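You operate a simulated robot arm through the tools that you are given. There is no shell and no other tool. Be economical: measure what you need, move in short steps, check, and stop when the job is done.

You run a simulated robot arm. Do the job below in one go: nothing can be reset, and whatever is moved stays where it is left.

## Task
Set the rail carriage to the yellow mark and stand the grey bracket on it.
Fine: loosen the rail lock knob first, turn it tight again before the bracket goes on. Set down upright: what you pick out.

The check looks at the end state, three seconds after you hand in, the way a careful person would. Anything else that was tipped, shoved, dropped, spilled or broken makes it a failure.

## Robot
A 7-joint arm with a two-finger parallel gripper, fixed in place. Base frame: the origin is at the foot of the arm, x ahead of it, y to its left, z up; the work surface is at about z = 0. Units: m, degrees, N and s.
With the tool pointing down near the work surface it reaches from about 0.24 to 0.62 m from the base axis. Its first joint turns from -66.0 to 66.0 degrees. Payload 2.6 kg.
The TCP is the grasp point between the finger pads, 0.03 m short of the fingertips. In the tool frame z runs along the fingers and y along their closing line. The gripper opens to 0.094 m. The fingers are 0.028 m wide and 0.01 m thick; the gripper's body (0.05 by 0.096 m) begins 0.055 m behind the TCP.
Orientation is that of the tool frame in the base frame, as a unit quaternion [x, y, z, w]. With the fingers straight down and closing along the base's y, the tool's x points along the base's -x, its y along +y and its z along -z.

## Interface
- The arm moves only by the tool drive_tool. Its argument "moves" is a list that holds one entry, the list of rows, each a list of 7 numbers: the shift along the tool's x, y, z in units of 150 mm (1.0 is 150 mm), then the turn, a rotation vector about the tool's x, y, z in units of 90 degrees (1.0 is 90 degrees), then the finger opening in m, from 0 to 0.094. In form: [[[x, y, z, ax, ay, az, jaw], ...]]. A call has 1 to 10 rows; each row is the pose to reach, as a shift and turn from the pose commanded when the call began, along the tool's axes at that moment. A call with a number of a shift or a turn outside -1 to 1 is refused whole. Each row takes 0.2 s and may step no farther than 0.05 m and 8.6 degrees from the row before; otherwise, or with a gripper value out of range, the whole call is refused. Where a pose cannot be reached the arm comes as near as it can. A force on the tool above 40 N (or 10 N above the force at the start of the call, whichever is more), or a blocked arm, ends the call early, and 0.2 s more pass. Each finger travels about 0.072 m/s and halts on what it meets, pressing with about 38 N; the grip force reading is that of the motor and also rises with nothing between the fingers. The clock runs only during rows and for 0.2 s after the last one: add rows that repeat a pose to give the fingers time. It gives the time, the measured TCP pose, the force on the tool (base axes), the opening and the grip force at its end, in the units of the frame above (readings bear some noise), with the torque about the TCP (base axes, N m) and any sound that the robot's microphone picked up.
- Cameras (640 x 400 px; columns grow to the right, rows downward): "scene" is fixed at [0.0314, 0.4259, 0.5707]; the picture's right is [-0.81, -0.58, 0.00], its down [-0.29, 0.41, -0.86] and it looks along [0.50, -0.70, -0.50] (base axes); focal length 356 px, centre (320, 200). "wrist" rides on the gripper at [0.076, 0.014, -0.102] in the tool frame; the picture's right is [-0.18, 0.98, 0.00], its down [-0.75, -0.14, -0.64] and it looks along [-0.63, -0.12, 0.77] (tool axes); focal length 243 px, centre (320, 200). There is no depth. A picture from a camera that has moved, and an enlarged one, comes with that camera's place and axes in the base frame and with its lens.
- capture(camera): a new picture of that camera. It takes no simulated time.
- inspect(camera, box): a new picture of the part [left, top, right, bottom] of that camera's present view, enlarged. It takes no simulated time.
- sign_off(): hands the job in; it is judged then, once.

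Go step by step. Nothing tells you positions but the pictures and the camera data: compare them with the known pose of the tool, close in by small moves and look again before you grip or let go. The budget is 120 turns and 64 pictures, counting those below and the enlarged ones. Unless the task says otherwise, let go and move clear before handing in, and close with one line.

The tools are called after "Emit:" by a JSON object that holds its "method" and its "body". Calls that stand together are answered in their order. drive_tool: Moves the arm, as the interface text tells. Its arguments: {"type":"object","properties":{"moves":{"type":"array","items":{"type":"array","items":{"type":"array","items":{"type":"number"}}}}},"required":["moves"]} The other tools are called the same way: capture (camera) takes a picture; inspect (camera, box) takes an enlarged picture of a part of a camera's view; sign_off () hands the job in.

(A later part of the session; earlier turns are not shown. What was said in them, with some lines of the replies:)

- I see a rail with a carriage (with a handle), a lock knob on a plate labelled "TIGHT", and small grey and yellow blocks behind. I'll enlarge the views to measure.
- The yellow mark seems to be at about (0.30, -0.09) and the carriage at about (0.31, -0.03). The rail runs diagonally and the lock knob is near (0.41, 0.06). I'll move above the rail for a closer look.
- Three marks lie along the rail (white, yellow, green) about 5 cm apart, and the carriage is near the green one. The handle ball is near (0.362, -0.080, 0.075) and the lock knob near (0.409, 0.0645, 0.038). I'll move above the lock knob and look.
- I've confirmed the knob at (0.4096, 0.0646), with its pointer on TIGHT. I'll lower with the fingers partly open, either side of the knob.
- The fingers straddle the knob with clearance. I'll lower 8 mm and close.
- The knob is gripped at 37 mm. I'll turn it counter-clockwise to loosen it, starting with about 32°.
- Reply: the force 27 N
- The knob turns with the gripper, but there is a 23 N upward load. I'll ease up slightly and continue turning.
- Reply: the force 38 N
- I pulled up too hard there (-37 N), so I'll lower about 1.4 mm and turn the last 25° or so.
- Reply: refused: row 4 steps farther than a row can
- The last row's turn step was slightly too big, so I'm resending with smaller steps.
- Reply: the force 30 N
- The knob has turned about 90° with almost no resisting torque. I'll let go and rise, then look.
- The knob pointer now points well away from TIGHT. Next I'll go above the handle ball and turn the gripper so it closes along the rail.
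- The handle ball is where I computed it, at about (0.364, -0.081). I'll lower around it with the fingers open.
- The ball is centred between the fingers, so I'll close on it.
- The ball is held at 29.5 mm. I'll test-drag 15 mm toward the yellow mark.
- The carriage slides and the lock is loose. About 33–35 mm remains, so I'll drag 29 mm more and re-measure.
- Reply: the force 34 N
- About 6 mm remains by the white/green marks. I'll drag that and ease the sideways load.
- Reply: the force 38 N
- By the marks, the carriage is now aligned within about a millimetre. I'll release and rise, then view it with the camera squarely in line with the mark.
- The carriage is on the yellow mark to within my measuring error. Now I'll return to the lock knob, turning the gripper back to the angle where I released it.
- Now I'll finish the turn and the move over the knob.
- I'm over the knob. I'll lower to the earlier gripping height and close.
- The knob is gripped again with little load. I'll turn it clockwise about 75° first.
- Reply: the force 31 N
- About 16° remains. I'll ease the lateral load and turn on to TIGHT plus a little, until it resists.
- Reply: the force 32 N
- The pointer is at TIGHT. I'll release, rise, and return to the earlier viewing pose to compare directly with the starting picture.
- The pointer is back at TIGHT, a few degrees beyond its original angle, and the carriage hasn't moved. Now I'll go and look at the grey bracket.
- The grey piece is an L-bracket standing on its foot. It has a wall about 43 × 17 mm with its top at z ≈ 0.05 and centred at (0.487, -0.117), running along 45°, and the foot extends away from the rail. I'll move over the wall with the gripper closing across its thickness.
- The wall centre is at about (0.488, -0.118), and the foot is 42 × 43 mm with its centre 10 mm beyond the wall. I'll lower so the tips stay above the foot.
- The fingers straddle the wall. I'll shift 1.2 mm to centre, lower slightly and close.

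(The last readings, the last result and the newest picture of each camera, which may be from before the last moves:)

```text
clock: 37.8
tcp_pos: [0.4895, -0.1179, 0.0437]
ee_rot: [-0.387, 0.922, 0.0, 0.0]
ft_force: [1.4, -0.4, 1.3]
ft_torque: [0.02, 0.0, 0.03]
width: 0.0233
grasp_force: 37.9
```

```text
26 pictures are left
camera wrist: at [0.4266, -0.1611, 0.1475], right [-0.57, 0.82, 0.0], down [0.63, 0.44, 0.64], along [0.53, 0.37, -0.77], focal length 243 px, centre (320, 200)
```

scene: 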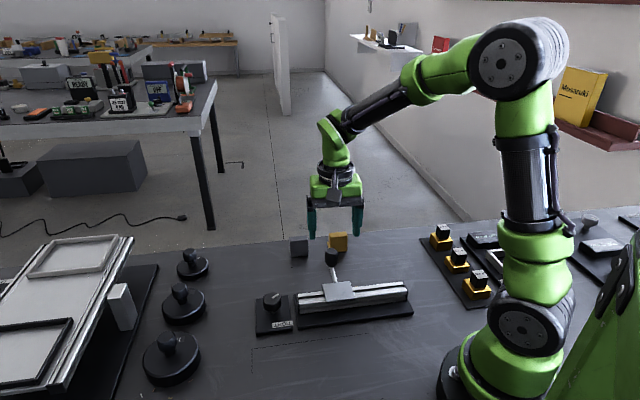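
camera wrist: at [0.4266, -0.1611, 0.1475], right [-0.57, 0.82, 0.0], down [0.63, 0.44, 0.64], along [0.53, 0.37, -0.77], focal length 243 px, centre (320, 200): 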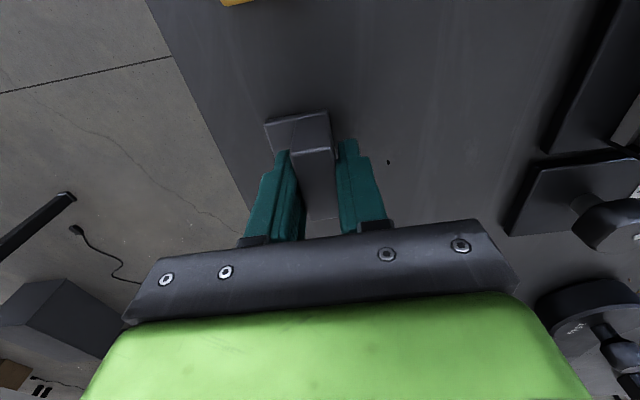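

The bracket is gripped at 23 mm. I'll lift it 3 cm and check it's held level.

Emit:
{"method": "drive_tool", "body": {"moves": [[[0, 0, -0.03, 0, 0, 0, 0.012], [0, 0, -0.1, 0, 0, 0, 0.012], [0, 0, -0.2, 0, 0, 0, 0.012], [0, 0, -0.2, 0, 0, 0, 0.012]]]}}

Emit:
{"method": "inspect", "body": {"camera": "scene", "box": [260, 190, 356, 250]}}

Emit:
{"method": "capture", "body": {"camera": "wrist"}}

```text
clock: 38.8
tcp_pos: [0.4901, -0.1173, 0.075]
ee_rot: [-0.387, 0.922, 0.0, 0.001]
ft_force: [-0.4, -0.5, -1.0]
ft_torque: [0.03, -0.02, 0.02]
width: 0.0235
grasp_force: 38.0
```

```text
6.67 times, centred on (308, 220) of scene
camera zoom: at [0.0314, 0.4258, 0.5707], right [-0.81, -0.58, 0.0], down [-0.29, 0.41, -0.86], along [0.5, -0.7, -0.5], focal length 2370 px, centre (400, 67)
```

zoom: 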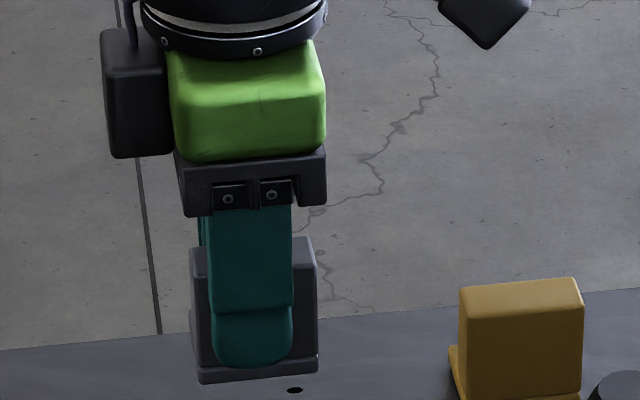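

```text
24 pictures are left
camera wrist: at [0.4273, -0.1606, 0.1777], right [-0.57, 0.82, 0.0], down [0.63, 0.44, 0.64], along [0.53, 0.37, -0.77], focal length 243 px, centre (320, 200)
```

wrist: 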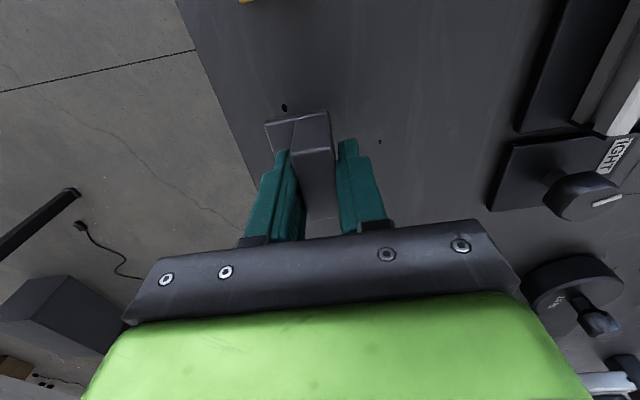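

It's held level. One enlarged look to fix the foot's offset from the TCP.

Emit:
{"method": "inspect", "body": {"camera": "wrist", "box": [240, 90, 400, 190]}}

```text
4.00 times, centred on (320, 140) of wrist
camera zoom: at [0.4273, -0.1606, 0.1777], right [-0.57, 0.82, 0.0], down [0.63, 0.44, 0.64], along [0.53, 0.37, -0.77], focal length 970 px, centre (320, 440)
```

zoom: 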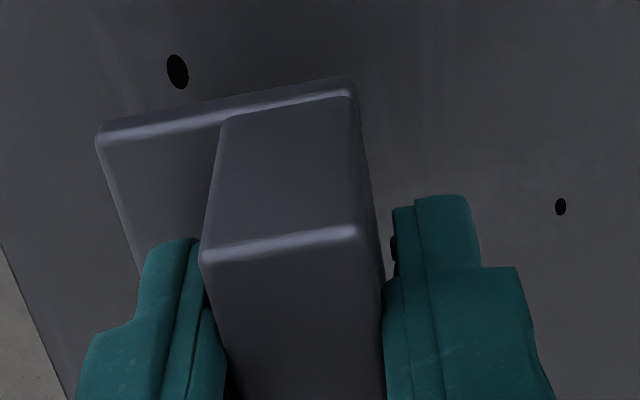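

The foot centre is offset by (+0.006, -0.008) from the TCP. To put it on the carriage centre (0.277, -0.065), the TCP must go to (0.271, -0.057). I'll rise and travel over.

Emit:
{"method": "drive_tool", "body": {"moves": [[[0, 0, -0.2, 0, 0, 0, 0.012], [0, 0, -0.4, 0, 0, 0, 0.012], [0, 0, -0.6, 0, 0, 0, 0.012], [0.04, 0.08, -0.7, 0, 0, 0, 0.012], [0.12, 0.22, -0.7, 0, 0, 0, 0.012], [0.2, 0.36, -0.7, 0, 0, 0, 0.012], [0.28, 0.5, -0.7, 0, 0, 0, 0.012], [0.36, 0.64, -0.7, 0, 0, 0, 0.012], [0.42, 0.76, -0.7, 0, 0, 0, 0.012], [0.46, 0.84, -0.7, 0, 0, 0, 0.012]]]}}

```text
clock: 41.0
tcp_pos: [0.3506, -0.0784, 0.1801]
ee_rot: [-0.387, 0.922, 0.0, 0.0]
ft_force: [-0.3, -0.3, -1.3]
ft_torque: [-0.01, 0.0, -0.01]
width: 0.0237
grasp_force: 38.8
```

Emit:
{"method": "drive_tool", "body": {"moves": [[[0.06, 0.1, 0, 0, 0, 0, 0.012], [0.13, 0.22, 0, 0, 0, 0, 0.012], [0.2, 0.36, 0, 0, 0, 0, 0.012], [0.269, 0.476, 0, 0, 0, 0, 0.012], [0.269, 0.476, 0.15, 0, 0, 0, 0.012], [0.269, 0.476, 0.33, 0, 0, 0, 0.012], [0.269, 0.476, 0.33, 0, 0, 0, 0.012]]]}}

Emit:
{"method": "capture", "body": {"camera": "wrist"}}

Emit:
{"method": "inspect", "body": {"camera": "scene", "box": [270, 200, 430, 300]}}

```text
clock: 42.6
tcp_pos: [0.2725, -0.0604, 0.1277]
ee_rot: [-0.387, 0.922, 0.0, 0.001]
ft_force: [-0.2, 0.2, -1.5]
ft_torque: [0.02, -0.01, 0.01]
width: 0.0237
grasp_force: 37.7
```

```text
22 pictures are left
camera wrist: at [0.2097, -0.1035, 0.2322], right [-0.57, 0.82, 0.0], down [0.63, 0.44, 0.64], along [0.53, 0.37, -0.77], focal length 243 px, centre (320, 200)
```

wrist: 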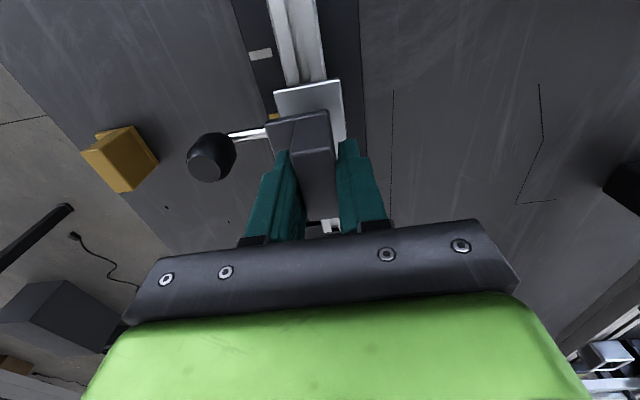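

```text
4.00 times, centred on (350, 250) of scene
camera zoom: at [0.0314, 0.4258, 0.5707], right [-0.81, -0.58, 0.0], down [-0.29, 0.41, -0.86], along [0.5, -0.7, -0.5], focal length 1422 px, centre (200, 0)
```

zoom: 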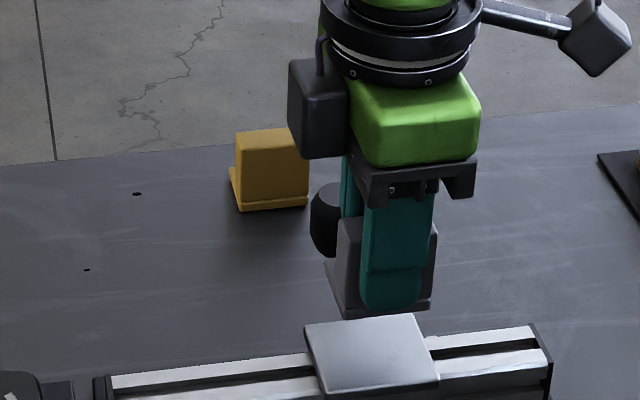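

Emit:
{"method": "inspect", "body": {"camera": "wrist", "box": [220, 60, 380, 160]}}

```text
4.00 times, centred on (300, 110) of wrist
camera zoom: at [0.2097, -0.1035, 0.2322], right [-0.57, 0.82, 0.0], down [0.63, 0.44, 0.64], along [0.53, 0.37, -0.77], focal length 970 px, centre (400, 560)
```

zoom: 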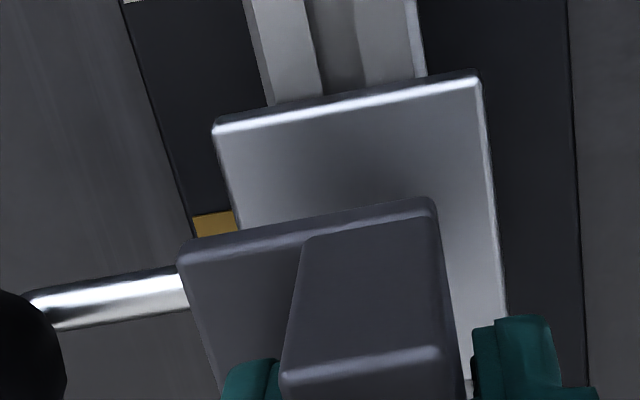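

The bracket should go about 4.5 mm toward the base side of the carriage. I'll correct that and lower to about 1 cm above it.

Emit:
{"method": "drive_tool", "body": {"moves": [[[-0.011, 0.03, 0, 0, 0, 0, 0.012], [-0.011, 0.03, 0.08, 0, 0, 0, 0.012], [-0.011, 0.03, 0.17, 0, 0, 0, 0.012], [-0.011, 0.03, 0.17, 0, 0, 0, 0.012]]]}}

Emit:
{"method": "inspect", "body": {"camera": "wrist", "box": [220, 60, 380, 160]}}

Emit:
{"method": "inspect", "body": {"camera": "scene", "box": [300, 220, 428, 300]}}

```text
clock: 43.6
tcp_pos: [0.2699, -0.0547, 0.1044]
ee_rot: [-0.388, 0.922, 0.0, 0.0]
ft_force: [-0.6, -0.3, -0.4]
ft_torque: [-0.02, 0.0, -0.03]
width: 0.0238
grasp_force: 37.8
```

```text
4.00 times, centred on (300, 110) of wrist
camera zoom: at [0.2071, -0.0984, 0.2078], right [-0.57, 0.82, 0.0], down [0.63, 0.44, 0.64], along [0.53, 0.37, -0.77], focal length 970 px, centre (400, 560)
```

zoom: 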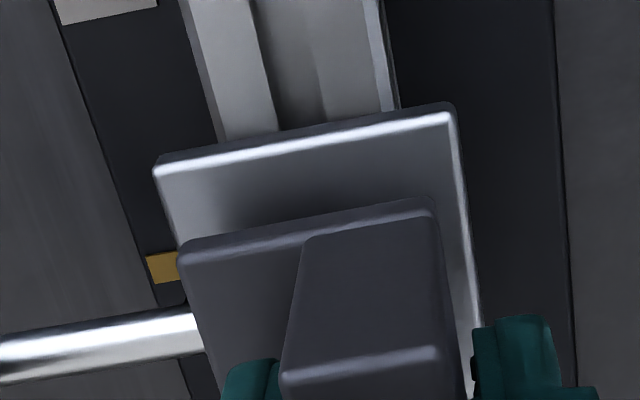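

```text
5.00 times, centred on (364, 260) of scene
camera zoom: at [0.0314, 0.4258, 0.5707], right [-0.81, -0.58, 0.0], down [-0.29, 0.41, -0.86], along [0.5, -0.7, -0.5], focal length 1777 px, centre (100, -100)
```

zoom: 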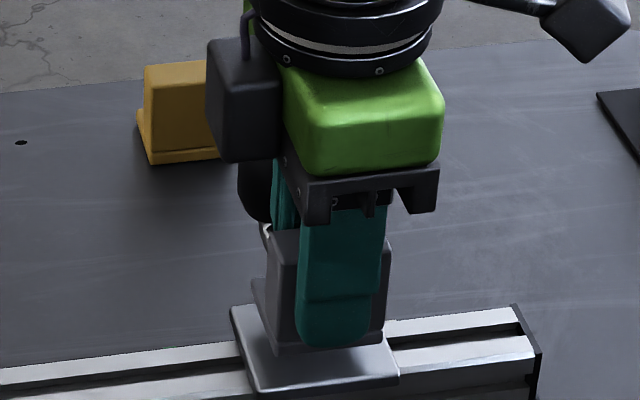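

The foot is now centred on the carriage to within about 1 mm. I'll lower in small steps and watch the force.

Emit:
{"method": "drive_tool", "body": {"moves": [[[0, 0, 0.03, 0, 0, 0, 0.012], [0, 0, 0.055, 0, 0, 0, 0.012], [0, 0, 0.07, 0, 0, 0, 0.012], [0, 0, 0.077, 0, 0, 0, 0.012]]]}}

Emit:
{"method": "inspect", "body": {"camera": "scene", "box": [316, 260, 412, 320]}}

```text
clock: 44.6
tcp_pos: [0.2695, -0.0559, 0.0934]
ee_rot: [-0.386, 0.923, -0.001, 0.001]
ft_force: [-11.7, 0.9, 32.4]
ft_torque: [-0.26, 0.24, -0.1]
width: 0.0238
grasp_force: 37.6
```

```text
6.67 times, centred on (364, 290) of scene
camera zoom: at [0.0313, 0.4259, 0.5707], right [-0.81, -0.58, 0.0], down [-0.29, 0.41, -0.86], along [0.5, -0.7, -0.5], focal length 2370 px, centre (27, -400)
```

zoom: 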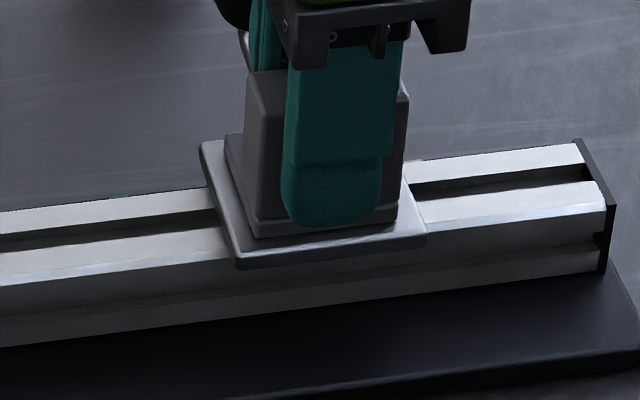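

The bracket is in contact and fully on the carriage. I'll ease the load off, open, and rise straight up.

Emit:
{"method": "drive_tool", "body": {"moves": [[[0, 0, -0.007, 0, 0, 0, 0.012], [0, 0, -0.007, 0, 0, 0, 0.02], [0, 0, -0.007, 0, 0, 0, 0.03], [0, 0, -0.007, 0, 0, 0, 0.042], [0, 0, -0.007, 0, 0, 0, 0.044], [0, 0, -0.007, 0, 0, 0, 0.044]]]}}

Emit:
{"method": "capture", "body": {"camera": "wrist"}}

```text
clock: 46.0
tcp_pos: [0.2694, -0.0551, 0.0939]
ee_rot: [-0.389, 0.921, 0.001, 0.0]
ft_force: [0.0, -0.1, 0.7]
ft_torque: [0.01, 0.01, 0.01]
width: 0.044
grasp_force: 0.0
```

```text
16 pictures are left
camera wrist: at [0.2071, -0.0972, 0.1963], right [-0.57, 0.82, 0.0], down [0.63, 0.44, 0.64], along [0.53, 0.37, -0.77], focal length 243 px, centre (320, 200)
```

wrist: 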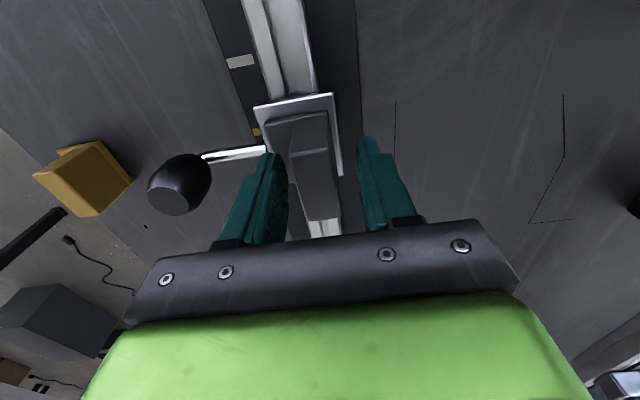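

The fingers are clear of the bracket, so I'll rise and check.

Emit:
{"method": "drive_tool", "body": {"moves": [[[0, 0, -0.1, 0, 0, 0, 0.044], [0, 0, -0.3, 0, 0, 0, 0.044], [0, 0, -0.6, 0, 0, 0, 0.044], [0, 0, -0.8, 0, 0, 0, 0.044], [0, 0, -0.8, 0, 0, 0, 0.044]]]}}

Emit:
{"method": "inspect", "body": {"camera": "scene", "box": [240, 220, 430, 340]}}

Emit:
{"method": "inspect", "body": {"camera": "wrist", "box": [220, 0, 420, 125]}}

```text
clock: 47.2
tcp_pos: [0.2674, -0.0531, 0.2139]
ee_rot: [-0.388, 0.922, 0.0, 0.0]
ft_force: [0.9, 0.4, -0.2]
ft_torque: [0.03, 0.0, 0.01]
width: 0.0437
grasp_force: 0.0
```

```text
3.33 times, centred on (335, 280) of scene
camera zoom: at [0.0314, 0.4259, 0.5707], right [-0.81, -0.58, 0.0], down [-0.29, 0.41, -0.86], along [0.5, -0.7, -0.5], focal length 1185 px, centre (270, -67)
```

zoom: 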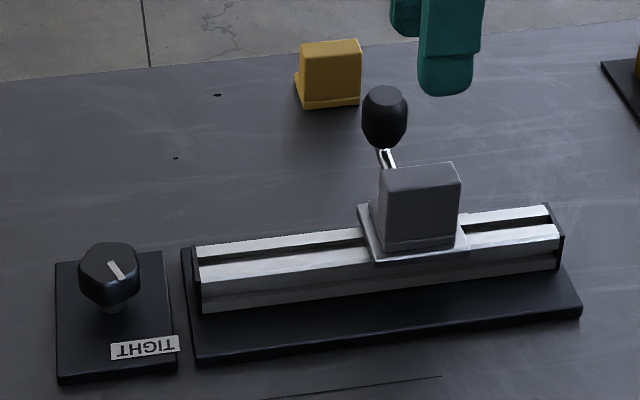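

```text
3.20 times, centred on (320, 62) of wrist
camera zoom: at [0.205, -0.0955, 0.3171], right [-0.57, 0.82, 0.0], down [0.63, 0.44, 0.64], along [0.53, 0.37, -0.77], focal length 776 px, centre (320, 640)
```

zoom: 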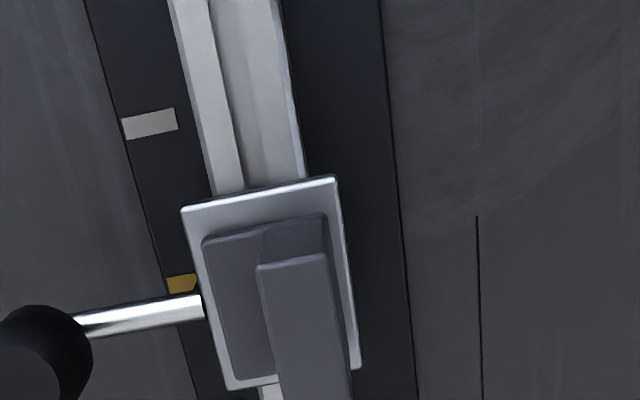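

The bracket stands upright on the carriage. I'd like one more accurate check of the carriage against the mark from the square-on view.

Emit:
{"method": "drive_tool", "body": {"moves": [[[0.01, -0.03, 0, 0, 0, 0.094, 0.044], [0.02, -0.06, 0, 0, 0, 0.188, 0.044], [0.03, -0.09, 0, 0, 0, 0.282, 0.044], [0.04, -0.12, 0, 0, 0, 0.376, 0.044], [0.05, -0.15, 0, 0, 0, 0.47, 0.044], [0.06, -0.18, 0, 0, 0, 0.564, 0.044], [0.07, -0.21, 0, 0, 0, 0.658, 0.044], [0.08, -0.24, 0, 0, 0, 0.752, 0.044], [0.09, -0.26, 0, 0, 0, 0.846, 0.044], [0.1, -0.272, 0, 0, 0, 0.94, 0.044]]]}}

Emit:
{"method": "drive_tool", "body": {"moves": [[[0, 0, 0, 0, 0, 0.067, 0.044], [0, 0, 0, 0, 0, 0.067, 0.044]]]}}

Emit:
{"method": "inspect", "body": {"camera": "wrist", "box": [230, 20, 422, 140]}}

```text
clock: 49.4
tcp_pos: [0.288, -0.0955, 0.2133]
ee_rot: [0.335, 0.942, 0.0, 0.0]
ft_force: [-0.1, 1.1, 0.7]
ft_torque: [0.0, 0.0, 0.01]
width: 0.044
grasp_force: 0.0
```

```text
clock: 50.0
tcp_pos: [0.2884, -0.0934, 0.2133]
ee_rot: [0.383, 0.924, -0.001, 0.0]
ft_force: [-0.4, -0.6, 0.1]
ft_torque: [0.01, 0.0, 0.01]
width: 0.0441
grasp_force: 0.0
```

```text
3.33 times, centred on (326, 80) of wrist
camera zoom: at [0.2456, -0.0281, 0.3162], right [0.83, 0.56, 0.0], down [0.43, -0.63, 0.64], along [0.36, -0.53, -0.77], focal length 809 px, centre (300, 600)
```

zoom: 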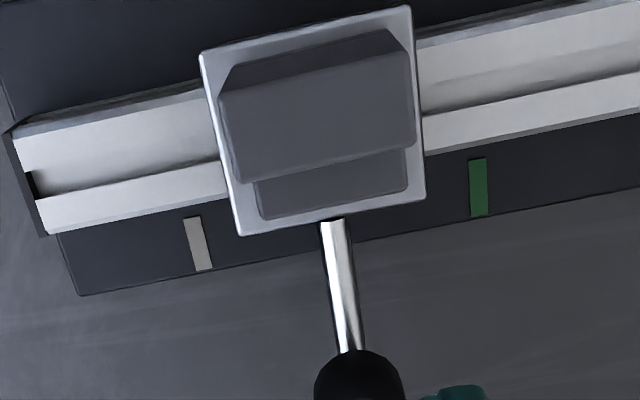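

In the square-on view the carriage sits about 1 mm from the yellow mark. The lock points at TIGHT, the bracket stands upright on the carriage, and nothing else has moved. The gripper is clear, so I'm handing in.

Emit:
{"method": "sign_off", "body": {}}

```text
The job is handed in.
```

I set the carriage to within about 1 mm of the yellow mark, turned the lock knob back to TIGHT, and stood the grey bracket upright on the carriage; I judged the lock by the knob's pointer and did not push the carriage to test it.
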